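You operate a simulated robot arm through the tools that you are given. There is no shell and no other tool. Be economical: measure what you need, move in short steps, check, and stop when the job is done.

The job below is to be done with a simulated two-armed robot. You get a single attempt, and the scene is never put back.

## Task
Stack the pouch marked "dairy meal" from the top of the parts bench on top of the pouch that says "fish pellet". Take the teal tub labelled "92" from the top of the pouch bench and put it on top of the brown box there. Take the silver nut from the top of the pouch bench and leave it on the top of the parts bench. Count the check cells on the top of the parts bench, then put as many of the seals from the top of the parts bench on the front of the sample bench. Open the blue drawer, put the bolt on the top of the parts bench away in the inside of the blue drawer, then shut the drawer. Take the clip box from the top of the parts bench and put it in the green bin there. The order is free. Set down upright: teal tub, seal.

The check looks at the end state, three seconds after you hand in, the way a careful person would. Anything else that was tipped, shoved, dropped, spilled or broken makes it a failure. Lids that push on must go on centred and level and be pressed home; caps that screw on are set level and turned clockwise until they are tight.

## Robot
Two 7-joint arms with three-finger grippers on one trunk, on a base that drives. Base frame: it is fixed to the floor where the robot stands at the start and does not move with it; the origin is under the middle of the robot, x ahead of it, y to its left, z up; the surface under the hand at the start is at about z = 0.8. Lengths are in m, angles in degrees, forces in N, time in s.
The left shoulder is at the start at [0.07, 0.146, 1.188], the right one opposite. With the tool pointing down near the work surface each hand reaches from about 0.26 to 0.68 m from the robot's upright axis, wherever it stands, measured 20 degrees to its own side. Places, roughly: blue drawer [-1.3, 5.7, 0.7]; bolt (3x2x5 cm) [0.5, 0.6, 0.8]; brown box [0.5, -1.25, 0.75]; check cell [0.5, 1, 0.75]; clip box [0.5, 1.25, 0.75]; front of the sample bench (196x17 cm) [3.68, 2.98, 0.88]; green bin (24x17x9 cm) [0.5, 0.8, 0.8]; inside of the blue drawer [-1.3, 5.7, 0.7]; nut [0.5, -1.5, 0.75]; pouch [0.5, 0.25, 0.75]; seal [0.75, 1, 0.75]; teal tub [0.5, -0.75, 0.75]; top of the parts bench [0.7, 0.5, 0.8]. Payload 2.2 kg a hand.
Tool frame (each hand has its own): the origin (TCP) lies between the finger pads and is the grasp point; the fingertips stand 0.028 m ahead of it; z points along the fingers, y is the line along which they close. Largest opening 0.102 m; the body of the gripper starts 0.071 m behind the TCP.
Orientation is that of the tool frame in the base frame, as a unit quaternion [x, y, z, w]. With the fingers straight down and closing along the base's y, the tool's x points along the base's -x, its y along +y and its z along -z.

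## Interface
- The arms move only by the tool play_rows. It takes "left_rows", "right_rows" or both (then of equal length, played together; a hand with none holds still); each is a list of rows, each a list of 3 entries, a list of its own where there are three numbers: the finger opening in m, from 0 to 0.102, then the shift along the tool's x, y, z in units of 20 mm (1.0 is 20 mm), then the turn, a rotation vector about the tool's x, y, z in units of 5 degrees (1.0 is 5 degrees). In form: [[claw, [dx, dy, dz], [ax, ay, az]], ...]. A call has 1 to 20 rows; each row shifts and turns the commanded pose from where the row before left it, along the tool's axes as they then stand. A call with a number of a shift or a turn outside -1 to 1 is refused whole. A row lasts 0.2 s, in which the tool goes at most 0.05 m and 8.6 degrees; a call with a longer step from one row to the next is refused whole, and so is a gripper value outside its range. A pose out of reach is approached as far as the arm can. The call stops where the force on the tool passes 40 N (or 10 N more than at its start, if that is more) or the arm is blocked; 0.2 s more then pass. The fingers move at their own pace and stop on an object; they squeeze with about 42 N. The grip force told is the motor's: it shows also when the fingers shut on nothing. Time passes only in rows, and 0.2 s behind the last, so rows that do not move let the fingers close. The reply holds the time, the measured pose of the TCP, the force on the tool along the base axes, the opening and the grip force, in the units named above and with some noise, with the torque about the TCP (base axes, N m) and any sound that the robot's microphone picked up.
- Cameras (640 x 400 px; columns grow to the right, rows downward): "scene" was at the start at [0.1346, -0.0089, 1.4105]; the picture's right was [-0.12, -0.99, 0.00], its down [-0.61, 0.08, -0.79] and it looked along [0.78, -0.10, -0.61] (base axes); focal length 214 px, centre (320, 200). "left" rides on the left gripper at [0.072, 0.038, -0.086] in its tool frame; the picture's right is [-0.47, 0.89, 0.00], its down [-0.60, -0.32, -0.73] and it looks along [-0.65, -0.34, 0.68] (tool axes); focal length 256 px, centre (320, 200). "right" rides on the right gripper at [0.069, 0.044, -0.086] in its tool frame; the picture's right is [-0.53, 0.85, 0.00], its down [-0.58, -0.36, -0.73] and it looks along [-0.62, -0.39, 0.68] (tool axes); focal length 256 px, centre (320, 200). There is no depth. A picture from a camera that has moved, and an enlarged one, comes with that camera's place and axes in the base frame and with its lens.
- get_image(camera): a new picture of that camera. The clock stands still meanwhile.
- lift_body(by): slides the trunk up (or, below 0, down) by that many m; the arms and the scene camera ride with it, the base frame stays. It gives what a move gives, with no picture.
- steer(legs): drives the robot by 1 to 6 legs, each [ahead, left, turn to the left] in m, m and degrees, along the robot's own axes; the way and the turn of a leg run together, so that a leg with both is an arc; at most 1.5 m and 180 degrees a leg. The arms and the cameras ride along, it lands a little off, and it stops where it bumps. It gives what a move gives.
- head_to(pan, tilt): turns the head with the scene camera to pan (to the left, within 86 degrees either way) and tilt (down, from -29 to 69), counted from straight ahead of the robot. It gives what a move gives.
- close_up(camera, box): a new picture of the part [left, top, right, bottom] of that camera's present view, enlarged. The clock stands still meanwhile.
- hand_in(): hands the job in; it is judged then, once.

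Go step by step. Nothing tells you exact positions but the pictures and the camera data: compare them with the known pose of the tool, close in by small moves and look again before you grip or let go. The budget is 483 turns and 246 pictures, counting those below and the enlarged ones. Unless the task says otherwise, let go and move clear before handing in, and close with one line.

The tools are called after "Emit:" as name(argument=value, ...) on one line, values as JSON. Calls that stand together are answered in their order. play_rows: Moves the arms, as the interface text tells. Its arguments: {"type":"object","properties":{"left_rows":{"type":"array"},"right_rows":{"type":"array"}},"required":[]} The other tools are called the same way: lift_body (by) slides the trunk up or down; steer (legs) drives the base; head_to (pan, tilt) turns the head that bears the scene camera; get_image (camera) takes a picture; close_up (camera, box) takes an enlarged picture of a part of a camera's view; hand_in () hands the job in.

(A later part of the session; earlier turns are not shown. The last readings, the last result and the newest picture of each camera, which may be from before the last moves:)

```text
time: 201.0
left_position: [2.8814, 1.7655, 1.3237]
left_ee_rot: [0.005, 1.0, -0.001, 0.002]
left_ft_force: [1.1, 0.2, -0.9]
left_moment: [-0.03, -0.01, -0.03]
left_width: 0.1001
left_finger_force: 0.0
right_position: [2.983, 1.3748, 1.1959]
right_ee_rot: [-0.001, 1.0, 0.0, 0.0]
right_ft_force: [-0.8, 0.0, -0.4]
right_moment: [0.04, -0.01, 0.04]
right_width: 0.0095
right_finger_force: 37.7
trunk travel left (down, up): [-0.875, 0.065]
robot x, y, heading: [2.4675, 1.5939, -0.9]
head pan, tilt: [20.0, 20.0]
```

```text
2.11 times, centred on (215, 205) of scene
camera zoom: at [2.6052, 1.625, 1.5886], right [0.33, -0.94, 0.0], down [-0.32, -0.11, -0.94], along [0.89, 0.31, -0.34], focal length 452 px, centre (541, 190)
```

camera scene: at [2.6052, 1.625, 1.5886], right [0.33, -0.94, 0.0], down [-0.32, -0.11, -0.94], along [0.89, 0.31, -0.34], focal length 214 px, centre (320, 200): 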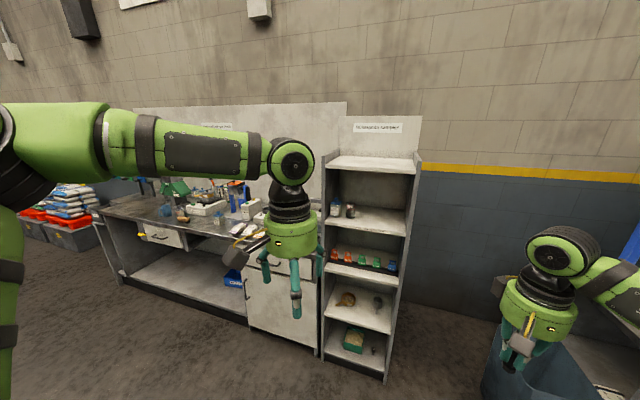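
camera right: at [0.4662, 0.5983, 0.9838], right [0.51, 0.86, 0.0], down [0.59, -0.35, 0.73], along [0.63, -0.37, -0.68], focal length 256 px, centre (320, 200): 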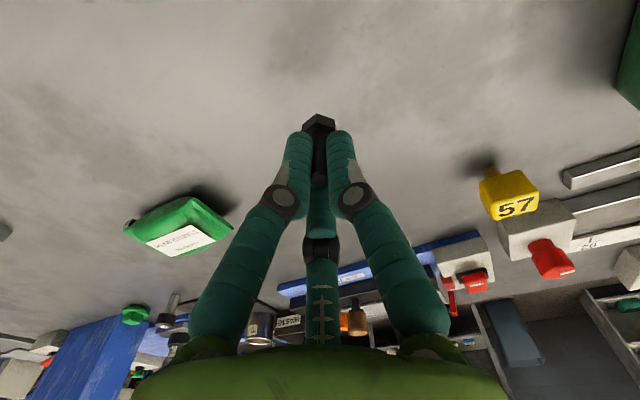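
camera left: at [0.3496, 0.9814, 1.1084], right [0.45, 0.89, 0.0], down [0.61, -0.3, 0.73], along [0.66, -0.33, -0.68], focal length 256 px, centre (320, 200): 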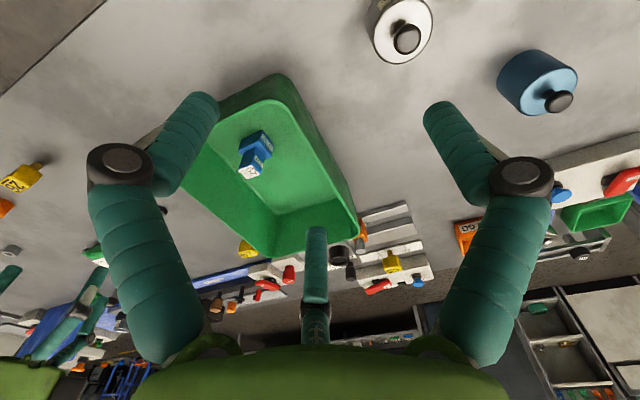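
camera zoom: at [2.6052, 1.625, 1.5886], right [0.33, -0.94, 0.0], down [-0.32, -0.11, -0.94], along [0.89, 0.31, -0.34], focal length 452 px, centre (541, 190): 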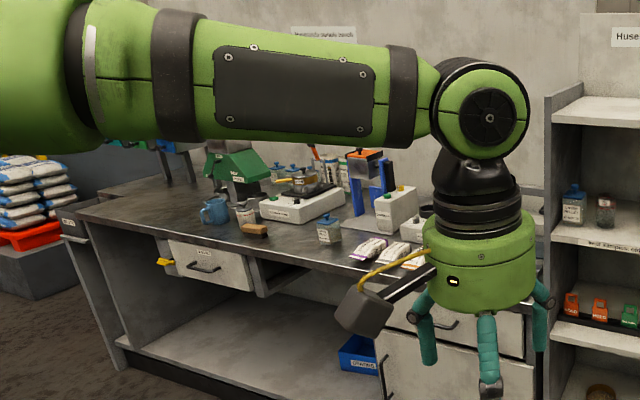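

Those are status tags, no seals. I carry on to the drawer: turn left and drive up the aisle.

Emit:
steer(legs=[[0, 0, 91], [1.4, 0, 0], [1.2, 0, 0]])

Emit:
head_to(pan=60, tilt=20)

Emit:
get_image(camera="scene")

Emit:
head_to(pan=0, tilt=20)

Emit:
get_image(camera="scene")

```text
time: 217.6
left_position: [2.2885, 4.633, 1.3248]
left_ee_rot: [0.708, -0.706, 0.0, -0.003]
left_ft_force: [-0.7, 0.3, -0.2]
left_moment: [0.02, 0.03, 0.04]
left_width: 0.1
left_finger_force: 0.1
right_position: [2.6771, 4.7429, 1.197]
right_ee_rot: [0.714, -0.7, -0.001, 0.0]
right_ft_force: [0.7, -0.4, 0.4]
right_moment: [0.02, 0.01, 0.03]
right_width: 0.0093
right_finger_force: 37.0
trunk travel left (down, up): [-0.875, 0.065]
robot x, y, heading: [2.4693, 4.2252, 89.9]
head pan, tilt: [20.0, 20.0]
```

```text
time: 218.7
left_position: [2.2888, 4.6337, 1.3231]
left_ee_rot: [0.709, -0.705, 0.0, -0.003]
left_ft_force: [-1.2, 0.8, -1.0]
left_moment: [0.03, -0.01, -0.03]
left_width: 0.1001
left_finger_force: 0.0
right_position: [2.6764, 4.7425, 1.1955]
right_ee_rot: [0.715, -0.699, 0.001, 0.0]
right_ft_force: [0.6, 0.2, -0.5]
right_moment: [0.01, -0.01, 0.0]
right_width: 0.0095
right_finger_force: 37.3
trunk travel left (down, up): [-0.875, 0.065]
robot x, y, heading: [2.4707, 4.2276, 90.1]
head pan, tilt: [60.0, 20.0]
```

```text
128 pictures are left
camera scene: at [2.3866, 4.3235, 1.5886], right [0.5, 0.87, 0.0], down [0.3, -0.17, -0.94], along [-0.81, 0.47, -0.34], focal length 214 px, centre (320, 200)
```

scene: 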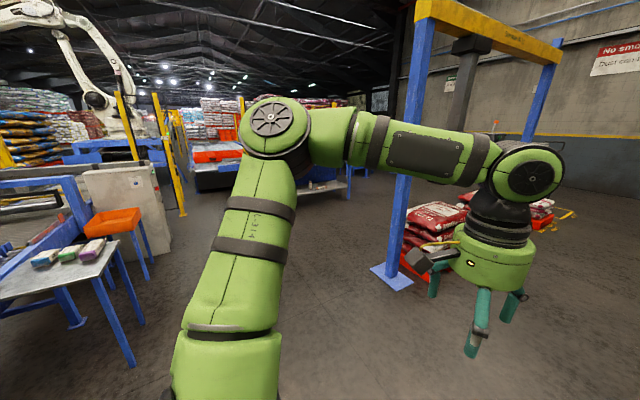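

```text
time: 220.0
left_position: [2.288, 4.6344, 1.3241]
left_ee_rot: [0.709, -0.705, 0.0, -0.003]
left_ft_force: [0.4, 0.1, -0.2]
left_moment: [-0.03, -0.03, 0.0]
left_width: 0.0999
left_finger_force: 0.1
right_position: [2.6768, 4.7424, 1.1961]
right_ee_rot: [0.714, -0.7, 0.0, 0.0]
right_ft_force: [0.8, -0.2, -1.2]
right_moment: [0.05, 0.01, 0.0]
right_width: 0.0094
right_finger_force: 36.6
trunk travel left (down, up): [-0.875, 0.065]
robot x, y, heading: [2.4662, 4.2244, 90.2]
head pan, tilt: [0.0, 20.0]
```

```text
127 pictures are left
camera scene: at [2.4669, 4.3702, 1.5886], right [1.0, 0.0, 0.0], down [0.0, -0.34, -0.94], along [0.0, 0.94, -0.34], focal length 214 px, centre (320, 200)
```

scene: 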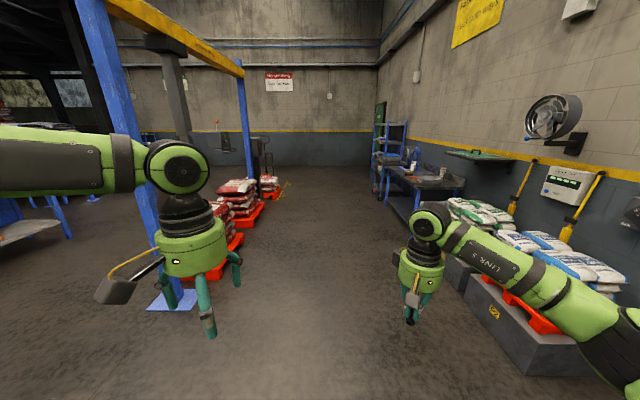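

The corridor along y≈4.6 towards −x is clear. Turn and drive.

Emit:
steer(legs=[[0.3, 0, 0], [0, 0, 90], [1.3, 0, 0], [1.0, 0, 0]])

Emit:
head_to(pan=-20, tilt=25)

Emit:
get_image(camera="scene")

```text
time: 236.9
left_position: [-0.2692, 4.3916, 1.3242]
left_ee_rot: [1.0, -0.009, -0.002, -0.002]
left_ft_force: [0.9, 0.4, 0.2]
left_moment: [-0.01, 0.03, 0.0]
left_width: 0.0999
left_finger_force: 0.1
right_position: [-0.3699, 4.7832, 1.1991]
right_ee_rot: [1.0, 0.0, -0.001, 0.0]
right_ft_force: [0.0, 0.5, -0.1]
right_moment: [-0.01, -0.01, -0.01]
right_width: 0.0096
right_finger_force: 37.4
trunk travel left (down, up): [-0.875, 0.065]
robot x, y, heading: [0.1476, 4.5624, 178.9]
head pan, tilt: [0.0, 20.0]
```

```text
time: 237.7
left_position: [-0.2716, 4.3907, 1.3228]
left_ee_rot: [1.0, -0.009, -0.001, -0.001]
left_ft_force: [-0.2, 0.3, 0.1]
left_moment: [0.0, 0.01, 0.0]
left_width: 0.1
left_finger_force: 0.0
right_position: [-0.3708, 4.7827, 1.1971]
right_ee_rot: [1.0, 0.0, 0.0, 0.001]
right_ft_force: [0.6, -0.7, -0.8]
right_moment: [-0.04, -0.04, -0.01]
right_width: 0.0096
right_finger_force: 37.1
trunk travel left (down, up): [-0.875, 0.065]
robot x, y, heading: [0.1413, 4.565, 178.7]
head pan, tilt: [-20.0, 25.0]
```

```text
126 pictures are left
camera scene: at [0.0042, 4.5986, 1.5805], right [0.36, 0.93, 0.0], down [0.39, -0.15, -0.91], along [-0.85, 0.33, -0.42], focal length 214 px, centre (320, 200)
```

scene: 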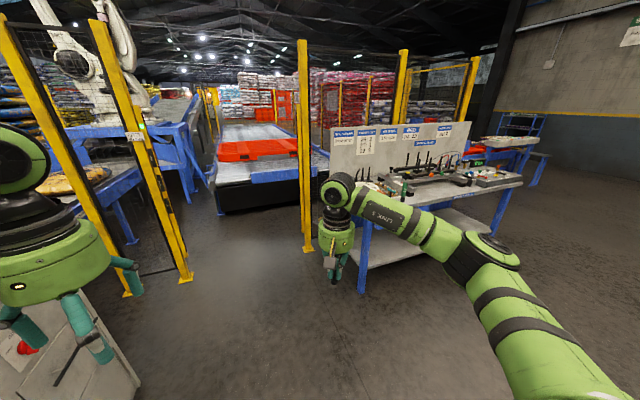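

Emit:
close_up(camera="scene", box=[320, 110, 560, 260])

```text
2.67 times, centred on (440, 185) of scene
camera zoom: at [0.0042, 4.5986, 1.5805], right [0.36, 0.93, 0.0], down [0.39, -0.15, -0.91], along [-0.85, 0.33, -0.42], focal length 572 px, centre (0, 240)
```

zoom: 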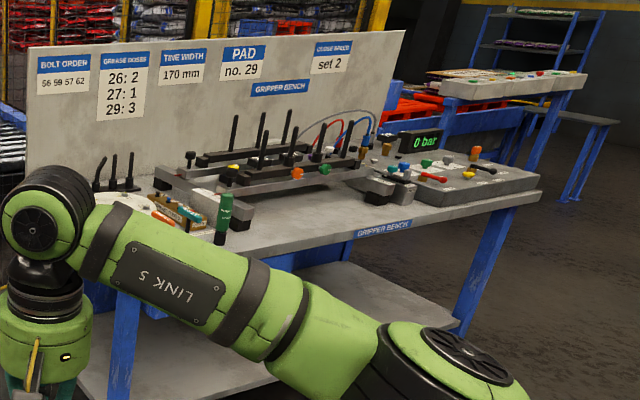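

The "gripper bench" runs along y with its front facing me at x≈−1.2. I slide over in front of it at y≈5.7 and look at the drawer.

Emit:
steer(legs=[[-0.1, -1.15, 1.2]])

Emit:
head_to(pan=0, tilt=30)

Emit:
get_image(camera="scene")

```text
time: 243.5
left_position: [-0.1571, 5.5216, 1.3226]
left_ee_rot: [1.0, -0.002, -0.002, -0.003]
left_ft_force: [-0.6, 0.3, 0.4]
left_moment: [0.0, 0.01, 0.01]
left_width: 0.0999
left_finger_force: 0.0
right_position: [-0.262, 5.9111, 1.1977]
right_ee_rot: [1.0, 0.006, 0.0, 0.001]
right_ft_force: [0.4, -0.5, -1.5]
right_moment: [0.07, -0.02, 0.01]
right_width: 0.0095
right_finger_force: 36.8
trunk travel left (down, up): [-0.875, 0.065]
robot x, y, heading: [0.2546, 5.7029, 179.8]
head pan, tilt: [-20.0, 25.0]
```

```text
time: 244.4
left_position: [-0.1563, 5.5218, 1.3236]
left_ee_rot: [1.0, -0.002, -0.002, -0.002]
left_ft_force: [-0.4, 0.4, -0.1]
left_moment: [-0.01, 0.01, -0.01]
left_width: 0.0998
left_finger_force: 0.1
right_position: [-0.2625, 5.9119, 1.1958]
right_ee_rot: [1.0, 0.007, 0.001, 0.001]
right_ft_force: [-0.8, 0.6, -0.5]
right_moment: [0.04, 0.02, -0.05]
right_width: 0.0099
right_finger_force: 36.9
trunk travel left (down, up): [-0.875, 0.065]
robot x, y, heading: [0.2534, 5.6998, 179.4]
head pan, tilt: [0.0, 30.0]
```

```text
124 pictures are left
camera scene: at [0.1124, 5.7016, 1.5726], right [0.01, 1.0, 0.0], down [0.5, 0.0, -0.87], along [-0.87, 0.01, -0.5], focal length 214 px, centre (320, 200)
```

scene: 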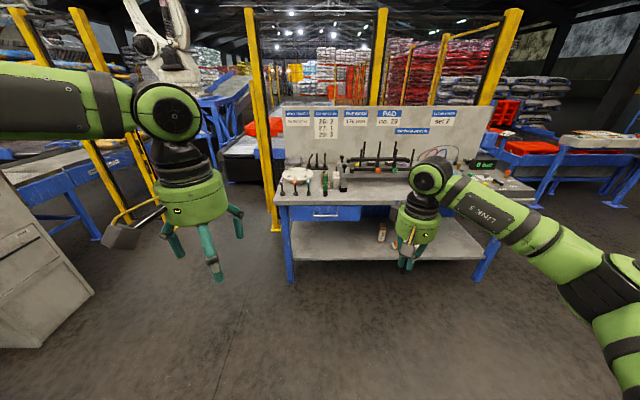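

Emit:
close_up(camera="scene", box=[270, 140, 420, 240])

```text
4.00 times, centred on (345, 190) of scene
camera zoom: at [0.1124, 5.7016, 1.5726], right [0.01, 1.0, 0.0], down [0.5, 0.0, -0.87], along [-0.87, 0.01, -0.5], focal length 858 px, centre (220, 240)
```

zoom: 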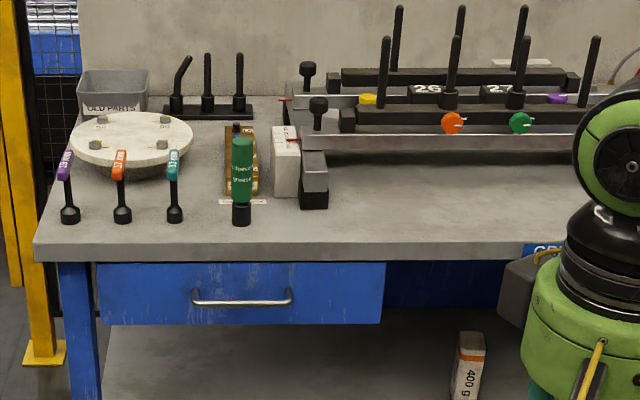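

The blue drawer has a horizontal bar handle at about (−1.18, 5.757, 0.71), y 5.67–5.85. I lower the trunk and turn the left hand to point forward, closing vertically, then pull by driving back.

Emit:
lift_body(by=-0.4)

Emit:
play_rows(left_rows=[[0.08, [0, 0, 0], [0, -1, 0]], [0.08, [0, 0, 0], [0, -1, 0]], [0.08, [0, 0, 0], [0, -1, 0]], [0.08, [0, 0, 0], [0, -1, 0]], [0.08, [0, 0, 0], [0, -1, 0]], [0.08, [0, 0, 0], [0, -1, 0]], [0.08, [0, 0, 0], [0, -1, 0]], [0.08, [0, 0, 0], [0, -1, 0]], [0.08, [0, 0, 0], [0, -1, 0]], [0.08, [0, 0, 0], [0, -1, 0]], [0.08, [0, 0, 0], [0, -1, 0]], [0.08, [0, 0, 0], [0, -1, 0]], [0.08, [0, 0, 0], [0, -1, 0]], [0.08, [0, 0, 0], [0, -1, 0]], [0.08, [0, 0, 0], [0, -1, 0]], [0.08, [0, 0, 0], [0, -1, 0]], [0.08, [0, 0, 0], [0, -1, 0]], [0.08, [0, 0, 0], [0, -1, 0]]])

```text
time: 248.2
left_position: [-0.1568, 5.5213, 0.9239]
left_ee_rot: [1.0, -0.001, -0.001, -0.002]
left_ft_force: [1.0, -0.5, 0.4]
left_moment: [-0.02, -0.03, 0.0]
left_width: 0.0998
left_finger_force: 0.1
right_position: [-0.2626, 5.9112, 0.7976]
right_ee_rot: [1.0, 0.006, 0.0, -0.001]
right_ft_force: [0.8, -1.2, -0.1]
right_moment: [0.03, 0.0, 0.01]
right_width: 0.0095
right_finger_force: 36.7
trunk travel left (down, up): [-0.475, 0.465]
robot x, y, heading: [0.2576, 5.696, 179.8]
head pan, tilt: [0.0, 30.0]
```

```text
time: 252.0
left_position: [-0.2557, 5.5458, 0.975]
left_ee_rot: [-0.706, 0.001, 0.709, 0.004]
left_ft_force: [0.2, 0.0, 0.2]
left_moment: [-0.02, 0.02, -0.03]
left_width: 0.0798
left_finger_force: 0.0
left hand out of reach, approached as far as the arm can: row 10, 11, 12, 13, 14, 15, 16, 17, 18
right_position: [-0.2613, 5.9114, 0.797]
right_ee_rot: [1.0, 0.006, 0.0, 0.0]
right_ft_force: [0.9, 0.3, 0.0]
right_moment: [0.02, -0.04, -0.01]
right_width: 0.0098
right_finger_force: 36.9
trunk travel left (down, up): [-0.475, 0.465]
robot x, y, heading: [0.2515, 5.6975, 179.6]
head pan, tilt: [0.0, 30.0]
```

Emit:
play_rows(left_rows=[[0.08, [0, 0, 0.3], [0, 0, 1]], [0.08, [0, 0, 0.3], [0, 0, 1]], [0.08, [0, 0, 0.3], [0, 0, 1]], [0.08, [0, 0, 0.3], [0, 0, 1]], [0.08, [0, 0, 0.3], [0, 0, 1]], [0.08, [0, 0, 0], [0, 0, 1]], [0.08, [0, 0, 0], [0, 0, 1]], [0.08, [0, 0, 0], [0, 0, 1]], [0.08, [0, 0, 0], [0, 0, 1]], [0.08, [0, 0, 0], [0, 0, 1]], [0.08, [0, 0, 0], [0, 0, 1]], [0.08, [0, 0, 0], [0, 0, 1]], [0.08, [0, 0, 0], [0, 0, 1]], [0.08, [0, 0, 0], [0, 0, 1]], [0.08, [0, 0, 0], [0, 0, 1]], [0.08, [0, 0, 0], [0, 0, 1]], [0.08, [0, 0, 0], [0, 0, 1]], [0.08, [0, 0, 0], [0, 0, 1]]])

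Emit:
get_image(camera="left")

Emit:
get_image(camera="scene")

```text
time: 255.8
left_position: [-0.2848, 5.5453, 0.9759]
left_ee_rot: [-0.499, 0.5, 0.502, -0.499]
left_ft_force: [-1.0, -0.1, 0.5]
left_moment: [0.03, 0.02, 0.03]
left_width: 0.08
left_finger_force: 0.0
right_position: [-0.2622, 5.9118, 0.7977]
right_ee_rot: [1.0, 0.006, 0.0, -0.001]
right_ft_force: [0.0, 0.2, -0.7]
right_moment: [0.0, -0.02, 0.0]
right_width: 0.0093
right_finger_force: 36.8
trunk travel left (down, up): [-0.475, 0.465]
robot x, y, heading: [0.2563, 5.7004, 179.7]
head pan, tilt: [0.0, 30.0]
```

```text
122 pictures are left
camera left: at [-0.1995, 5.4725, 1.0124], right [0.0, 0.46, 0.89], down [0.73, 0.6, -0.32], along [-0.68, 0.65, -0.34], focal length 256 px, centre (320, 200)
```

left: 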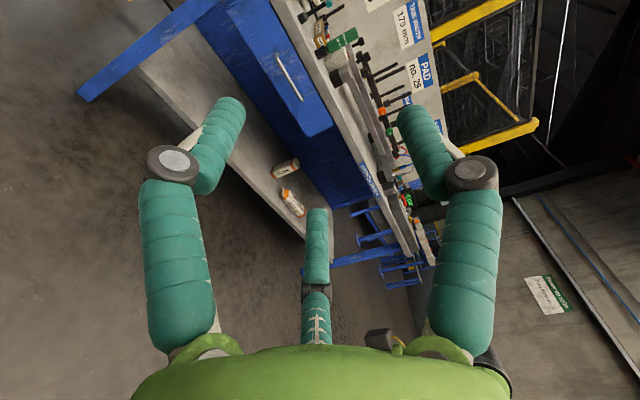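

```text
121 pictures are left
camera scene: at [0.1123, 5.7012, 1.1725], right [0.01, 1.0, 0.0], down [0.5, 0.0, -0.87], along [-0.87, 0.01, -0.5], focal length 214 px, centre (320, 200)
```

scene: 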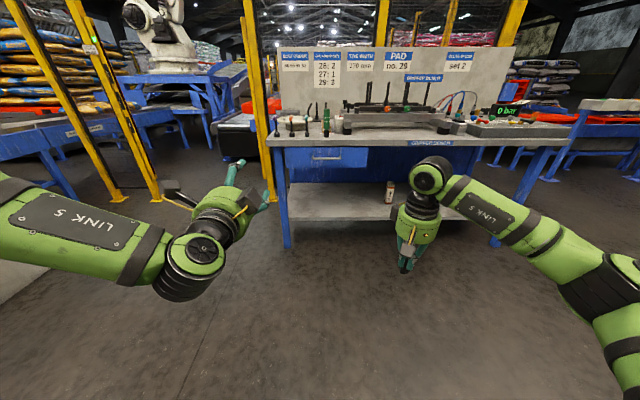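

The orientation works. Now I approach the handle: drive ahead 0.65 and right 0.21.

Emit:
steer(legs=[[0.65, -0.21, 0]])

Emit:
head_to(pan=10, tilt=40)

Emit:
get_image(camera="scene")

Emit:
get_image(camera="left")

```text
time: 259.5
left_position: [-0.9252, 5.7611, 0.9766]
left_ee_rot: [-0.499, 0.499, 0.503, -0.499]
left_ft_force: [0.1, 0.8, -0.4]
left_moment: [-0.01, 0.01, 0.01]
left_width: 0.08
left_finger_force: 0.1
right_position: [-0.9022, 6.1271, 0.7961]
right_ee_rot: [1.0, 0.007, 0.0, 0.0]
right_ft_force: [-0.4, -0.2, 0.1]
right_moment: [0.01, -0.02, -0.04]
right_width: 0.0094
right_finger_force: 36.9
trunk travel left (down, up): [-0.475, 0.465]
robot x, y, heading: [-0.3868, 5.9151, 179.7]
head pan, tilt: [0.0, 30.0]
```

```text
time: 260.2
left_position: [-0.9249, 5.7609, 0.9765]
left_ee_rot: [-0.499, 0.499, 0.503, -0.499]
left_ft_force: [-0.1, 0.4, 0.2]
left_moment: [0.0, 0.02, 0.02]
left_width: 0.0802
left_finger_force: 0.1
right_position: [-0.9028, 6.1277, 0.7968]
right_ee_rot: [1.0, 0.008, 0.0, 0.0]
right_ft_force: [-1.1, 0.3, -1.1]
right_moment: [0.02, 0.02, -0.01]
right_width: 0.0094
right_finger_force: 37.3
trunk travel left (down, up): [-0.475, 0.465]
robot x, y, heading: [-0.3867, 5.9141, 179.8]
head pan, tilt: [10.0, 40.0]
```

```text
120 pictures are left
camera scene: at [-0.5213, 5.9027, 1.1572], right [-0.17, 0.99, 0.0], down [0.63, 0.11, -0.77], along [-0.76, -0.13, -0.64], focal length 214 px, centre (320, 200)
```

scene: 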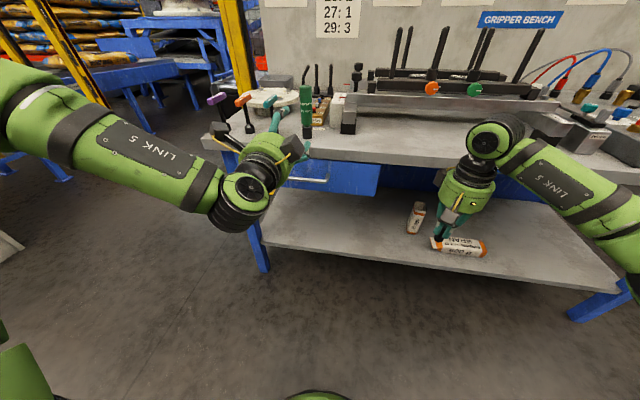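

```text
119 pictures are left
camera left: at [-0.8395, 5.6886, 1.0123], right [0.0, 0.46, 0.89], down [0.73, 0.6, -0.32], along [-0.68, 0.65, -0.34], focal length 256 px, centre (320, 200)
```

left: 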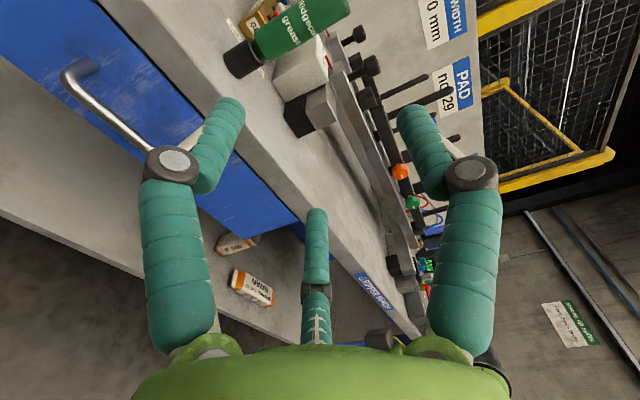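

The handle seems nearer: about (−1.105, 5.757, 0.75). I lower the hand to that height and look again.

Emit:
play_rows(left_rows=[[0.06, [0, -1, 0], [0, 0, 0]], [0.06, [0, -1, 0], [0, 0, 0]], [0.06, [0, -1, 0], [0, 0, 0]], [0.06, [0, -1, 0], [0, 0, 0]], [0.06, [0, -1, 0], [0, 0, 0]], [0.06, [0, -1, 0], [0, 0, 0]], [0.06, [0, -1, 0], [0, 0, 0]], [0.06, [0, -1, 0], [0, 0, 0]], [0.06, [0, -1, 0], [0, 0, 0]], [0.06, [0, -1, 0], [0, 0, 0]], [0.06, [0, -1, 0], [0, 0, 0]]])

Emit:
get_image(camera="left")

Emit:
close_up(camera="scene", box=[180, 100, 400, 250])

```text
time: 262.6
left_position: [-0.9254, 5.7234, 0.798]
left_ee_rot: [-0.499, 0.5, 0.503, -0.499]
left_ft_force: [-0.8, 0.4, 0.5]
left_moment: [0.0, 0.0, -0.02]
left_width: 0.0601
left_finger_force: 0.0
left hand out of reach, approached as far as the arm can: row 8, 9, 10, 11
right_position: [-0.9032, 6.1277, 0.7973]
right_ee_rot: [1.0, 0.007, 0.0, 0.0]
right_ft_force: [0.1, -0.1, -1.0]
right_moment: [-0.05, 0.0, 0.0]
right_width: 0.0094
right_finger_force: 37.0
trunk travel left (down, up): [-0.475, 0.465]
robot x, y, heading: [-0.3833, 5.9192, 179.7]
head pan, tilt: [10.0, 40.0]
```

```text
118 pictures are left
camera left: at [-0.8396, 5.6501, 0.8345], right [0.0, 0.46, 0.89], down [0.73, 0.6, -0.32], along [-0.68, 0.65, -0.34], focal length 256 px, centre (320, 200)
```

left: 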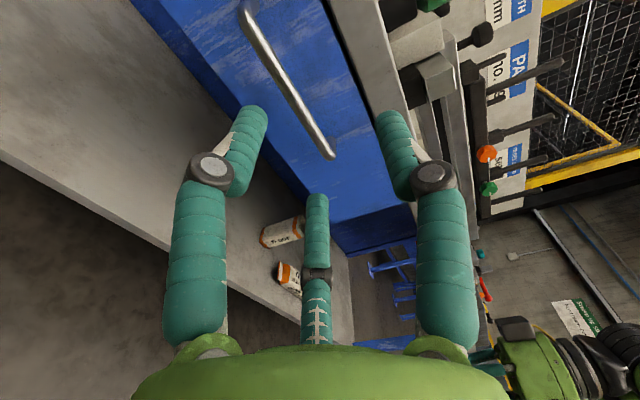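

```text
2.67 times, centred on (290, 175) of scene
camera zoom: at [-0.5214, 5.9025, 1.1572], right [-0.17, 0.99, 0.0], down [0.63, 0.11, -0.77], along [-0.76, -0.13, -0.64], focal length 572 px, centre (400, 267)
```

zoom: 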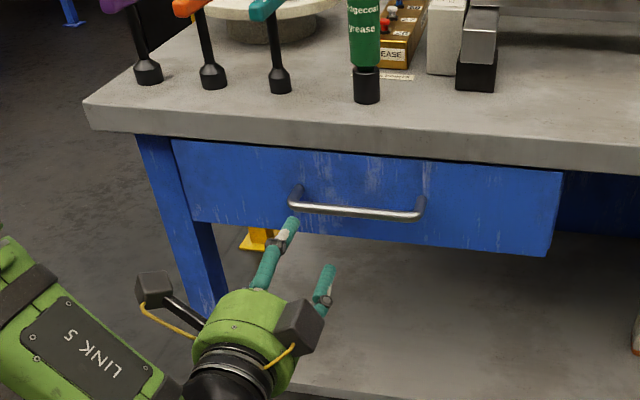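

Reach was limited, so I lower the trunk a further 8 cm and align to the bar (y 5.752, z 0.752).

Emit:
lift_body(by=-0.1)

Emit:
play_rows(left_rows=[[0.06, [0, 0.9, 0], [0, 0, 0]], [0.06, [0, 0.9, 0], [0, 0, 0]], [0.06, [-0.75, 0.9, 0], [0, 0, 0]], [0.06, [-0.75, 0, 0], [0, 0, 0]]])

Emit:
get_image(camera="left")

```text
time: 264.0
left_position: [-0.9254, 5.7238, 0.6987]
left_ee_rot: [-0.5, 0.5, 0.503, -0.498]
left_ft_force: [0.2, -0.7, -0.6]
left_moment: [-0.01, -0.01, -0.03]
left_width: 0.0599
left_finger_force: 0.0
right_position: [-0.9017, 6.1285, 0.698]
right_ee_rot: [1.0, 0.006, 0.0, 0.0]
right_ft_force: [0.4, -0.2, -0.3]
right_moment: [0.0, 0.03, 0.02]
right_width: 0.0098
right_finger_force: 36.9
trunk travel left (down, up): [-0.375, 0.565]
robot x, y, heading: [-0.3881, 5.9139, 179.5]
head pan, tilt: [10.0, 40.0]
```

```text
time: 265.0
left_position: [-0.9262, 5.7524, 0.7521]
left_ee_rot: [-0.5, 0.5, 0.502, -0.497]
left_ft_force: [-0.2, -0.7, 0.5]
left_moment: [0.02, 0.0, 0.02]
left_width: 0.0602
left_finger_force: 0.1
right_position: [-0.9029, 6.1276, 0.6968]
right_ee_rot: [1.0, 0.006, 0.0, 0.001]
right_ft_force: [0.1, -0.1, -0.5]
right_moment: [0.02, -0.01, -0.02]
right_width: 0.0094
right_finger_force: 36.9
trunk travel left (down, up): [-0.375, 0.565]
robot x, y, heading: [-0.3883, 5.9143, 179.6]
head pan, tilt: [10.0, 40.0]
```

```text
116 pictures are left
camera left: at [-0.8396, 5.6809, 0.7879], right [0.0, 0.46, 0.89], down [0.73, 0.6, -0.32], along [-0.68, 0.65, -0.34], focal length 256 px, centre (320, 200)
```

left: 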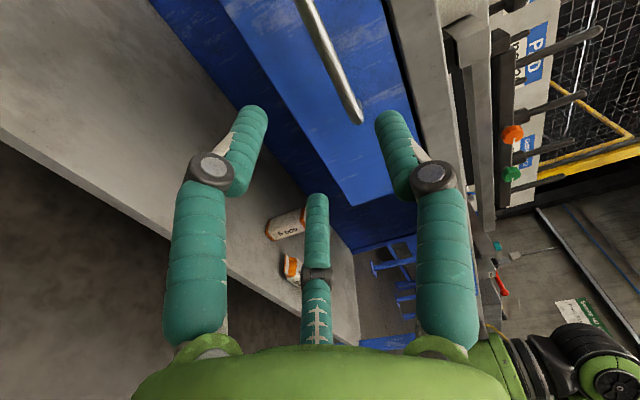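

Emit:
play_rows(left_rows=[[0.06, [0, 0.25, 1], [0, 0, 0]], [0.06, [0, 0, 1], [0, 0, 0]], [0.06, [0, 0, 1], [0, 0, 0]], [0.06, [0, 0, 1], [0, 0, 0]], [0.06, [0, 0, 1], [0, 0, 0]], [0.06, [0, 0, 1], [0, 0, 0]], [0.06, [0, 0, 0.8], [0, 0, 0]]])

Emit:
get_image(camera="left")

Emit:
close_up(camera="scene", box=[180, 60, 400, 210])

```text
time: 266.6
left_position: [-1.0547, 5.7449, 0.7654]
left_ee_rot: [-0.499, 0.5, 0.503, -0.497]
left_ft_force: [0.4, 0.1, -0.5]
left_moment: [0.02, -0.06, 0.03]
left_width: 0.0602
left_finger_force: 0.7
left hand out of reach, approached as far as the arm can: row 6, 7
right_position: [-0.9027, 6.128, 0.6963]
right_ee_rot: [1.0, 0.006, 0.001, 0.0]
right_ft_force: [-0.3, 0.1, -1.1]
right_moment: [0.0, -0.01, 0.0]
right_width: 0.0096
right_finger_force: 37.2
trunk travel left (down, up): [-0.375, 0.565]
robot x, y, heading: [-0.3877, 5.9188, 179.7]
head pan, tilt: [10.0, 40.0]
```

```text
115 pictures are left
camera left: at [-0.9693, 5.6711, 0.8018], right [0.0, 0.46, 0.89], down [0.73, 0.6, -0.31], along [-0.68, 0.65, -0.34], focal length 256 px, centre (320, 200)
```

left: 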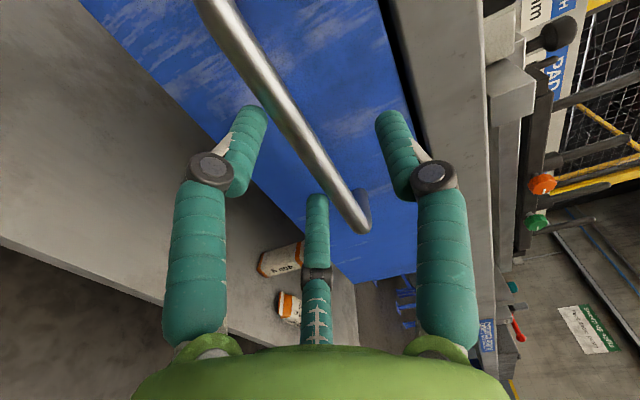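

```text
2.67 times, centred on (290, 135) of scene
camera zoom: at [-0.5213, 5.9027, 1.0572], right [-0.17, 0.99, 0.0], down [0.63, 0.11, -0.77], along [-0.76, -0.13, -0.64], focal length 572 px, centre (400, 373)
```

zoom: 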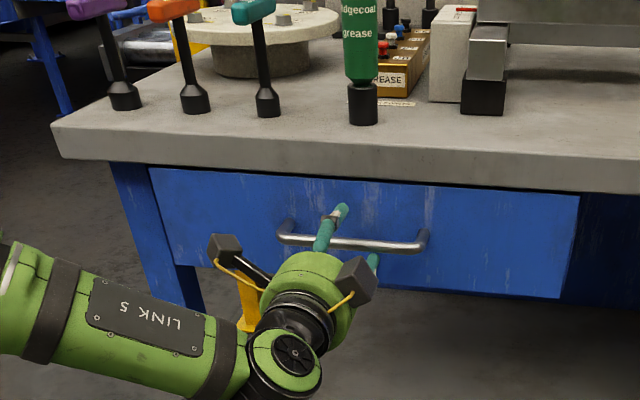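

The bar passes between the fingers; I lower 1 cm and drive ahead 3 cm.

Emit:
play_rows(left_rows=[[0.06, [0, -0.5, 0], [0, 0, 0]]])

Emit:
steer(legs=[[0.035, 0, 0]])

Emit:
get_image(camera="left")

```text
time: 267.0
left_position: [-1.0531, 5.7407, 0.759]
left_ee_rot: [-0.499, 0.501, 0.502, -0.497]
left_ft_force: [0.3, -0.2, 0.1]
left_moment: [-0.01, 0.03, 0.0]
left_width: 0.0602
left_finger_force: 0.0
left hand out of reach, approached as far as the arm can: row 1
right_position: [-0.9029, 6.1273, 0.6972]
right_ee_rot: [1.0, 0.006, 0.0, 0.0]
right_ft_force: [0.2, 0.5, -0.6]
right_moment: [-0.01, -0.01, -0.02]
right_width: 0.0096
right_finger_force: 37.3
trunk travel left (down, up): [-0.375, 0.565]
robot x, y, heading: [-0.3876, 5.9182, 179.7]
head pan, tilt: [10.0, 40.0]
```

```text
time: 267.8
left_position: [-1.0897, 5.7422, 0.7595]
left_ee_rot: [-0.5, 0.501, 0.502, -0.497]
left_ft_force: [-0.4, 0.2, -0.8]
left_moment: [-0.03, -0.01, -0.02]
left_width: 0.0601
left_finger_force: 0.0
right_position: [-0.9385, 6.1268, 0.6969]
right_ee_rot: [1.0, 0.006, 0.0, 0.0]
right_ft_force: [-0.4, 0.4, -1.9]
right_moment: [-0.01, 0.01, 0.02]
right_width: 0.0094
right_finger_force: 37.3
trunk travel left (down, up): [-0.375, 0.565]
robot x, y, heading: [-0.4226, 5.9141, 179.7]
head pan, tilt: [10.0, 40.0]
```

```text
113 pictures are left
camera left: at [-1.0033, 5.6686, 0.7956], right [0.0, 0.46, 0.89], down [0.74, 0.6, -0.31], along [-0.68, 0.65, -0.34], focal length 256 px, centre (320, 200)
```

left: 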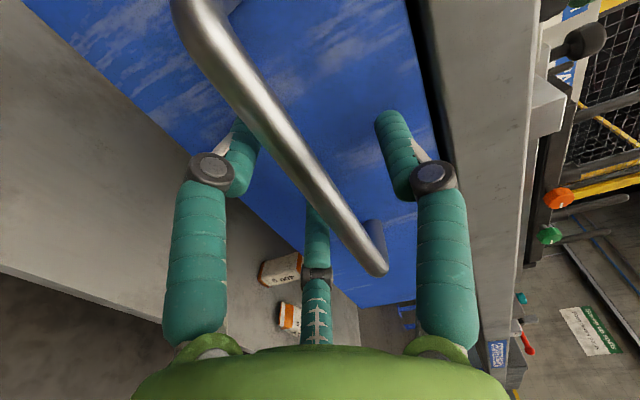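

The bar now lies at the grasp point. Close on it.

Emit:
play_rows(left_rows=[[0.0, [0, 0, 0], [0, 0, 0]], [0.0, [0, 0, 0], [0, 0, 0]], [0.0, [0, 0, 0], [0, 0, 0]]])

Emit:
get_image(camera="left")

```text
time: 268.6
left_position: [-1.0881, 5.7434, 0.7554]
left_ee_rot: [-0.5, 0.505, 0.501, -0.493]
left_ft_force: [9.4, 8.9, -15.8]
left_moment: [-0.13, 0.12, 0.03]
left_width: 0.0214
left_finger_force: 44.9
right_position: [-0.9385, 6.1281, 0.6956]
right_ee_rot: [1.0, 0.007, 0.001, 0.001]
right_ft_force: [-0.8, 0.0, 0.0]
right_moment: [-0.04, -0.03, 0.04]
right_width: 0.0096
right_finger_force: 36.7
trunk travel left (down, up): [-0.375, 0.565]
robot x, y, heading: [-0.4233, 5.9136, 179.7]
head pan, tilt: [10.0, 40.0]
```

```text
112 pictures are left
camera left: at [-1.0029, 5.6705, 0.793], right [0.0, 0.46, 0.89], down [0.74, 0.6, -0.31], along [-0.67, 0.66, -0.35], focal length 256 px, centre (320, 200)
```

left: 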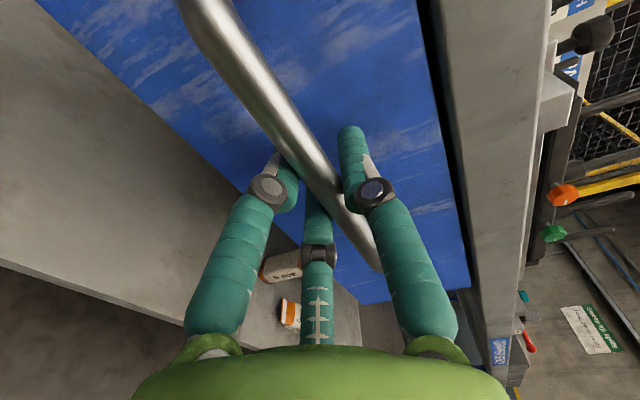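

Gripped. Pull by driving back.

Emit:
steer(legs=[[-0.12, 0, 0]])

Emit:
get_image(camera="scene")

```text
time: 269.9
left_position: [-0.9711, 5.7434, 0.7559]
left_ee_rot: [-0.5, 0.505, 0.502, -0.493]
left_ft_force: [-1.1, 11.4, -19.5]
left_moment: [-0.19, 0.12, 0.28]
left_width: 0.0212
left_finger_force: 44.7
right_position: [-0.8204, 6.1291, 0.6943]
right_ee_rot: [1.0, 0.005, 0.001, 0.001]
right_ft_force: [0.8, -1.0, -0.3]
right_moment: [0.0, 0.01, -0.02]
right_width: 0.0098
right_finger_force: 36.9
trunk travel left (down, up): [-0.375, 0.565]
robot x, y, heading: [-0.303, 5.9151, 179.4]
head pan, tilt: [10.0, 40.0]
```

```text
111 pictures are left
camera scene: at [-0.4412, 5.9032, 1.0568], right [-0.17, 0.99, 0.0], down [0.64, 0.11, -0.76], along [-0.75, -0.13, -0.65], focal length 214 px, centre (320, 200)
```

scene: 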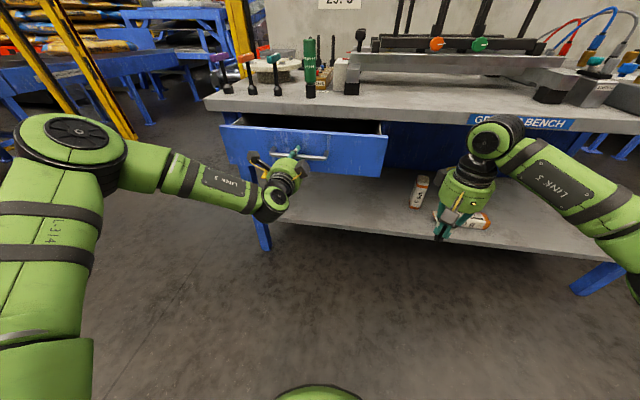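

The drawer is opening. Pull some more.

Emit:
steer(legs=[[-0.11, 0, 0]])

Emit:
get_image(camera="scene")

```text
time: 271.1
left_position: [-0.8616, 5.7446, 0.756]
left_ee_rot: [-0.498, 0.506, 0.502, -0.493]
left_ft_force: [-0.2, 7.3, -10.2]
left_moment: [-0.14, 0.1, -0.14]
left_width: 0.021
left_finger_force: 44.6
right_position: [-0.7127, 6.1276, 0.6964]
right_ee_rot: [1.0, 0.005, 0.001, 0.001]
right_ft_force: [0.6, -0.5, -0.7]
right_moment: [0.03, -0.02, -0.06]
right_width: 0.0092
right_finger_force: 36.9
trunk travel left (down, up): [-0.375, 0.565]
robot x, y, heading: [-0.1914, 5.9094, 179.7]
head pan, tilt: [10.0, 40.0]
```

```text
110 pictures are left
camera scene: at [-0.3323, 5.902, 1.0569], right [-0.16, 0.99, 0.0], down [0.64, 0.11, -0.77], along [-0.75, -0.13, -0.64], focal length 214 px, centre (320, 200)
```

scene: 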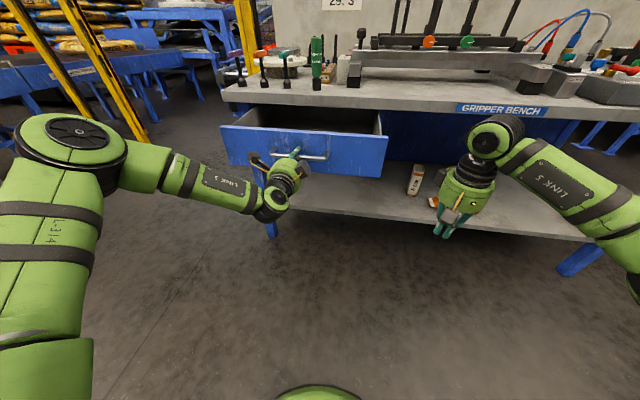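

Open about 0.22 m, enough. Release the handle and retract the left hand.

Emit:
play_rows(left_rows=[[0.05, [0, 0, 0], [0, 0, 0]], [0.07, [0, 0, 0], [0, 0, 0]], [0.07, [0, 0, -0.5], [0, 0, 0]], [0.07, [0, 0, -1], [0, 0, 0]], [0.07, [0, 0, -1], [0, 0, 0]], [0.07, [0, 0, -1], [0, 0, 0]], [0.07, [0, 0, -1], [0, 0, 0]], [0.07, [0, 0, -1], [0, 0, 0]]])

Emit:
get_image(camera="left")

```text
time: 272.9
left_position: [-0.7525, 5.7426, 0.7578]
left_ee_rot: [-0.498, 0.506, 0.503, -0.493]
left_ft_force: [0.2, -0.4, 0.0]
left_moment: [-0.01, -0.02, 0.0]
left_width: 0.0698
left_finger_force: 0.1
right_position: [-0.7114, 6.1275, 0.697]
right_ee_rot: [1.0, 0.005, 0.0, 0.0]
right_ft_force: [-0.7, -0.4, -1.1]
right_moment: [-0.02, -0.02, 0.03]
right_width: 0.0095
right_finger_force: 37.2
trunk travel left (down, up): [-0.375, 0.565]
robot x, y, heading: [-0.1939, 5.9121, 179.6]
head pan, tilt: [10.0, 40.0]
```

```text
109 pictures are left
camera left: at [-0.6677, 5.6689, 0.7943], right [0.0, 0.46, 0.89], down [0.74, 0.59, -0.31], along [-0.67, 0.66, -0.34], focal length 256 px, centre (320, 200)
```

left: 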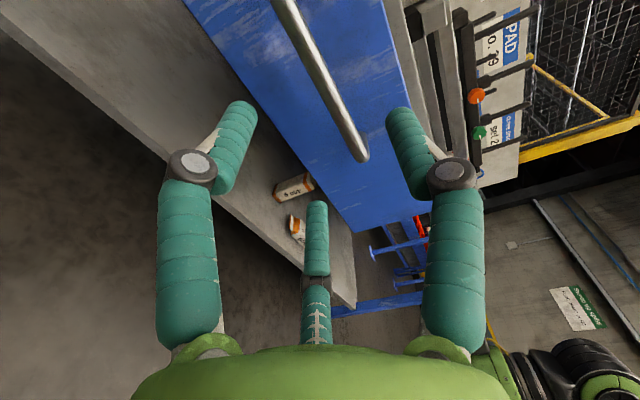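

Emit:
lift_body(by=0.24)

Emit:
play_rows(left_rows=[[0.07, [0, 0.5, -1], [0, 0, 0]], [0.07, [0, 0.5, -1], [0, 0, 0]], [0.07, [0, 0.5, -1], [0, 0, 0]], [0.07, [0, 0.5, -1], [0, 0, 0]], [0.07, [0, 0.5, -1], [0, 0, 0]]])

Emit:
steer(legs=[[0, 0.37, 0]])

Emit:
head_to(pan=-10, tilt=45)

Emit:
get_image(camera="scene")

```text
time: 275.4
left_position: [-0.7529, 5.7436, 0.9962]
left_ee_rot: [-0.499, 0.506, 0.503, -0.492]
left_ft_force: [-0.1, 0.8, -0.8]
left_moment: [0.02, -0.03, 0.0]
left_width: 0.07
left_finger_force: 0.0
right_position: [-0.712, 6.1276, 0.9374]
right_ee_rot: [1.0, 0.005, 0.001, -0.001]
right_ft_force: [0.6, 0.7, -0.2]
right_moment: [0.01, 0.04, -0.01]
right_width: 0.0095
right_finger_force: 37.1
trunk travel left (down, up): [-0.615, 0.325]
robot x, y, heading: [-0.1955, 5.911, 179.4]
head pan, tilt: [10.0, 40.0]
```

```text
time: 276.6
left_position: [-0.7093, 5.7481, 1.0344]
left_ee_rot: [-0.498, 0.506, 0.503, -0.493]
left_ft_force: [0.1, -0.4, -0.4]
left_moment: [-0.03, -0.04, -0.01]
left_width: 0.0698
left_finger_force: 0.1
left hand out of reach, approached as far as the arm can: row 3, 4, 5
right_position: [-0.7112, 6.129, 0.9366]
right_ee_rot: [1.0, 0.006, 0.0, 0.001]
right_ft_force: [0.5, -1.1, -0.3]
right_moment: [0.0, 0.01, 0.02]
right_width: 0.0097
right_finger_force: 36.7
trunk travel left (down, up): [-0.615, 0.325]
robot x, y, heading: [-0.196, 5.9135, 179.5]
head pan, tilt: [10.0, 40.0]
```

```text
time: 278.9
left_position: [-0.7125, 5.3726, 1.0347]
left_ee_rot: [-0.499, 0.505, 0.502, -0.493]
left_ft_force: [-0.4, -0.2, 0.0]
left_moment: [-0.01, 0.01, 0.0]
left_width: 0.0701
left_finger_force: 0.1
right_position: [-0.7143, 5.752, 0.9371]
right_ee_rot: [1.0, 0.006, 0.0, 0.001]
right_ft_force: [0.7, 1.2, -0.3]
right_moment: [-0.02, -0.05, -0.01]
right_width: 0.0094
right_finger_force: 37.4
trunk travel left (down, up): [-0.615, 0.325]
robot x, y, heading: [-0.1999, 5.5399, 179.8]
head pan, tilt: [10.0, 40.0]
```

```text
time: 279.8
left_position: [-0.7126, 5.3723, 1.033]
left_ee_rot: [-0.499, 0.505, 0.502, -0.493]
left_ft_force: [0.4, 0.5, 0.2]
left_moment: [0.0, -0.03, -0.02]
left_width: 0.0699
left_finger_force: 0.0
right_position: [-0.7148, 5.7511, 0.9369]
right_ee_rot: [1.0, 0.004, 0.0, 0.002]
right_ft_force: [0.3, -0.1, 0.2]
right_moment: [-0.01, -0.03, -0.02]
right_width: 0.0095
right_finger_force: 37.1
trunk travel left (down, up): [-0.615, 0.325]
robot x, y, heading: [-0.1966, 5.5354, 179.6]
head pan, tilt: [-10.0, 45.0]
```

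```text
108 pictures are left
camera scene: at [-0.3303, 5.5539, 1.2899], right [0.18, 0.98, 0.0], down [0.7, -0.13, -0.71], along [-0.7, 0.13, -0.71], focal length 214 px, centre (320, 200)
```

scene: 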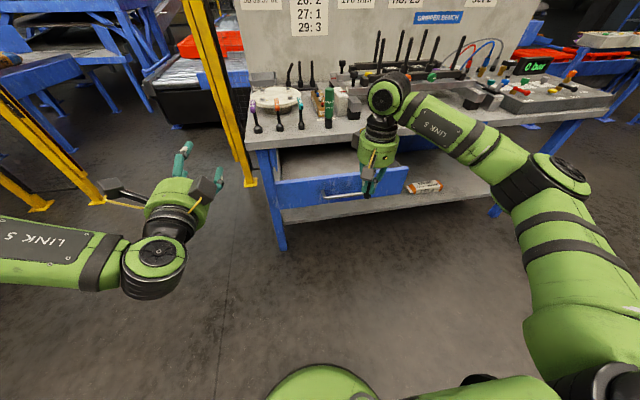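

Now forward so the right hand with the bolt is over the open drawer.

Emit:
steer(legs=[[0.29, 0, 0]])

Emit:
get_image(camera="right")

Emit:
get_image(camera="scene")

```text
time: 281.8
left_position: [-1.0069, 5.3768, 1.0342]
left_ee_rot: [-0.498, 0.506, 0.503, -0.492]
left_ft_force: [-0.2, -0.3, 0.8]
left_moment: [-0.05, -0.02, 0.0]
left_width: 0.0701
left_finger_force: 0.0
right_position: [-1.0074, 5.7553, 0.9372]
right_ee_rot: [1.0, 0.005, 0.0, 0.0]
right_ft_force: [-0.1, 0.8, -0.9]
right_moment: [0.01, -0.02, 0.01]
right_width: 0.0095
right_finger_force: 37.0
trunk travel left (down, up): [-0.615, 0.325]
robot x, y, heading: [-0.4955, 5.5399, 179.6]
head pan, tilt: [-10.0, 45.0]
```

```text
107 pictures are left
camera right: at [-0.9373, 5.7122, 1.0235], right [-0.53, -0.85, 0.0], down [-0.58, 0.36, 0.73], along [-0.62, 0.38, -0.68], focal length 256 px, centre (320, 200)
```

right: 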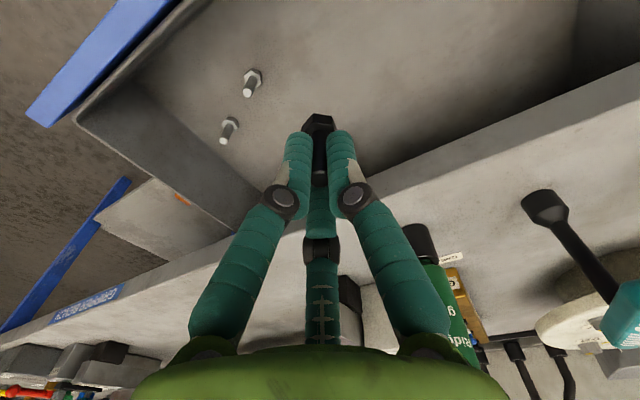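

```text
106 pictures are left
camera scene: at [-0.6235, 5.5569, 1.29], right [0.18, 0.98, 0.0], down [0.69, -0.13, -0.71], along [-0.7, 0.13, -0.71], focal length 214 px, centre (320, 200)
```

scene: 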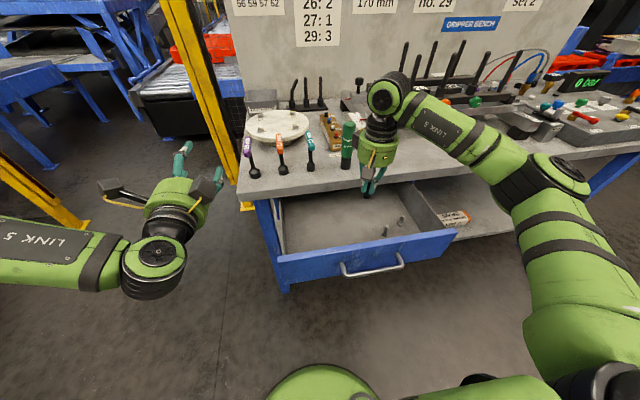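

Two silver bolts already stand in the drawer at its right; I place ours to the left of them, near (−0.99, 5.69).

Emit:
play_rows(right_rows=[[0, [0.2, 0.9, 0], [0, 0, 0]], [0, [0.2, 0.9, 0], [0, 0, 0]], [0, [0.2, 0.9, 0], [0, 0, 0]], [0, [0.2, 0.8, 0.5], [0, 0, 0]], [0, [0, 0, 1], [0, 0, 0]], [0, [0, 0, 1], [0, 0, 0]], [0, [0, 0, 1], [0, 0, 0]], [0, [0, 0, 1], [0, 0, 0]], [0, [0, 0, 1], [0, 0, 0]]])

Emit:
get_image(camera="right")

Emit:
close_up(camera="scene", box=[240, 90, 480, 290])

```text
time: 283.8
left_position: [-1.0059, 5.3752, 1.0346]
left_ee_rot: [-0.498, 0.506, 0.503, -0.492]
left_ft_force: [-0.5, 0.3, 0.3]
left_moment: [0.0, -0.02, 0.03]
left_width: 0.0698
left_finger_force: 0.1
right_position: [-0.9905, 5.685, 0.8255]
right_ee_rot: [1.0, 0.004, 0.001, 0.0]
right_ft_force: [-0.2, 0.0, -0.2]
right_moment: [-0.01, -0.01, 0.03]
right_width: 0.0099
right_finger_force: 37.0
trunk travel left (down, up): [-0.615, 0.325]
robot x, y, heading: [-0.4889, 5.5412, 179.6]
head pan, tilt: [-10.0, 45.0]
```

```text
105 pictures are left
camera right: at [-0.9214, 5.6417, 0.9126], right [-0.53, -0.85, 0.0], down [-0.58, 0.36, 0.73], along [-0.62, 0.39, -0.68], focal length 256 px, centre (320, 200)
```

right: 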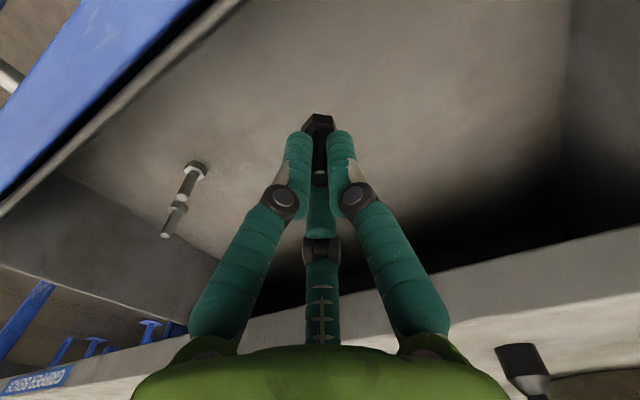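

```text
2.00 times, centred on (360, 190) of scene
camera zoom: at [-0.6241, 5.5569, 1.2899], right [0.18, 0.98, 0.0], down [0.7, -0.13, -0.71], along [-0.69, 0.13, -0.71], focal length 429 px, centre (240, 220)
```

zoom: 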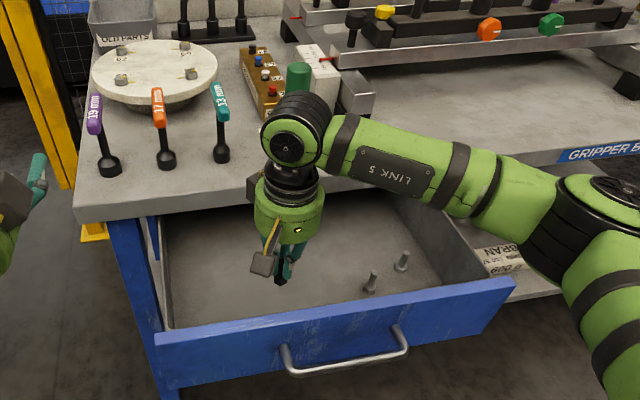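

Emit:
play_rows(right_rows=[[0, [0, 0, 0.9], [0, 0, 0]], [0, [0, 0, 0.6], [0, 0, 0]]])

Emit:
play_rows(right_rows=[[0, [0, 0, 0.3], [0, 0, 0]], [0, [0, 0, 0.2], [0, 0, 0]]])

Emit:
get_image(camera="right")

```text
time: 284.4
left_position: [-1.0071, 5.3763, 1.0346]
left_ee_rot: [-0.499, 0.506, 0.503, -0.492]
left_ft_force: [-0.5, 0.1, 0.2]
left_moment: [0.0, 0.0, 0.02]
left_width: 0.0698
left_finger_force: 0.1
right_position: [-0.9907, 5.6854, 0.7961]
right_ee_rot: [1.0, 0.005, -0.001, 0.001]
right_ft_force: [-0.2, 0.1, -0.7]
right_moment: [0.03, 0.01, 0.0]
right_width: 0.0093
right_finger_force: 36.9
trunk travel left (down, up): [-0.615, 0.325]
robot x, y, heading: [-0.4924, 5.5447, 179.5]
head pan, tilt: [-10.0, 45.0]
```

```text
time: 285.0
left_position: [-1.0059, 5.3758, 1.0343]
left_ee_rot: [-0.499, 0.506, 0.504, -0.492]
left_ft_force: [0.1, 0.6, -0.2]
left_moment: [-0.04, 0.02, 0.0]
left_width: 0.0702
left_finger_force: 0.1
right_position: [-0.9922, 5.6853, 0.7876]
right_ee_rot: [1.0, 0.005, -0.001, 0.001]
right_ft_force: [-0.2, 0.3, -0.5]
right_moment: [-0.01, 0.01, 0.02]
right_width: 0.0094
right_finger_force: 36.9
trunk travel left (down, up): [-0.615, 0.325]
robot x, y, heading: [-0.4959, 5.5382, 179.4]
head pan, tilt: [-10.0, 45.0]
```

```text
103 pictures are left
camera right: at [-0.9213, 5.6423, 0.8734], right [-0.53, -0.85, 0.0], down [-0.58, 0.36, 0.73], along [-0.62, 0.39, -0.68], focal length 256 px, centre (320, 200)
```

right: 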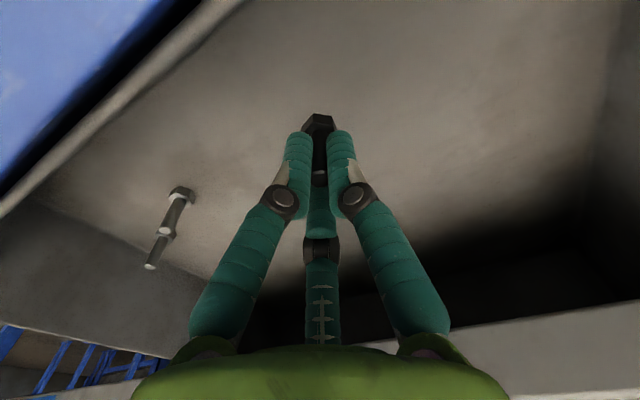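

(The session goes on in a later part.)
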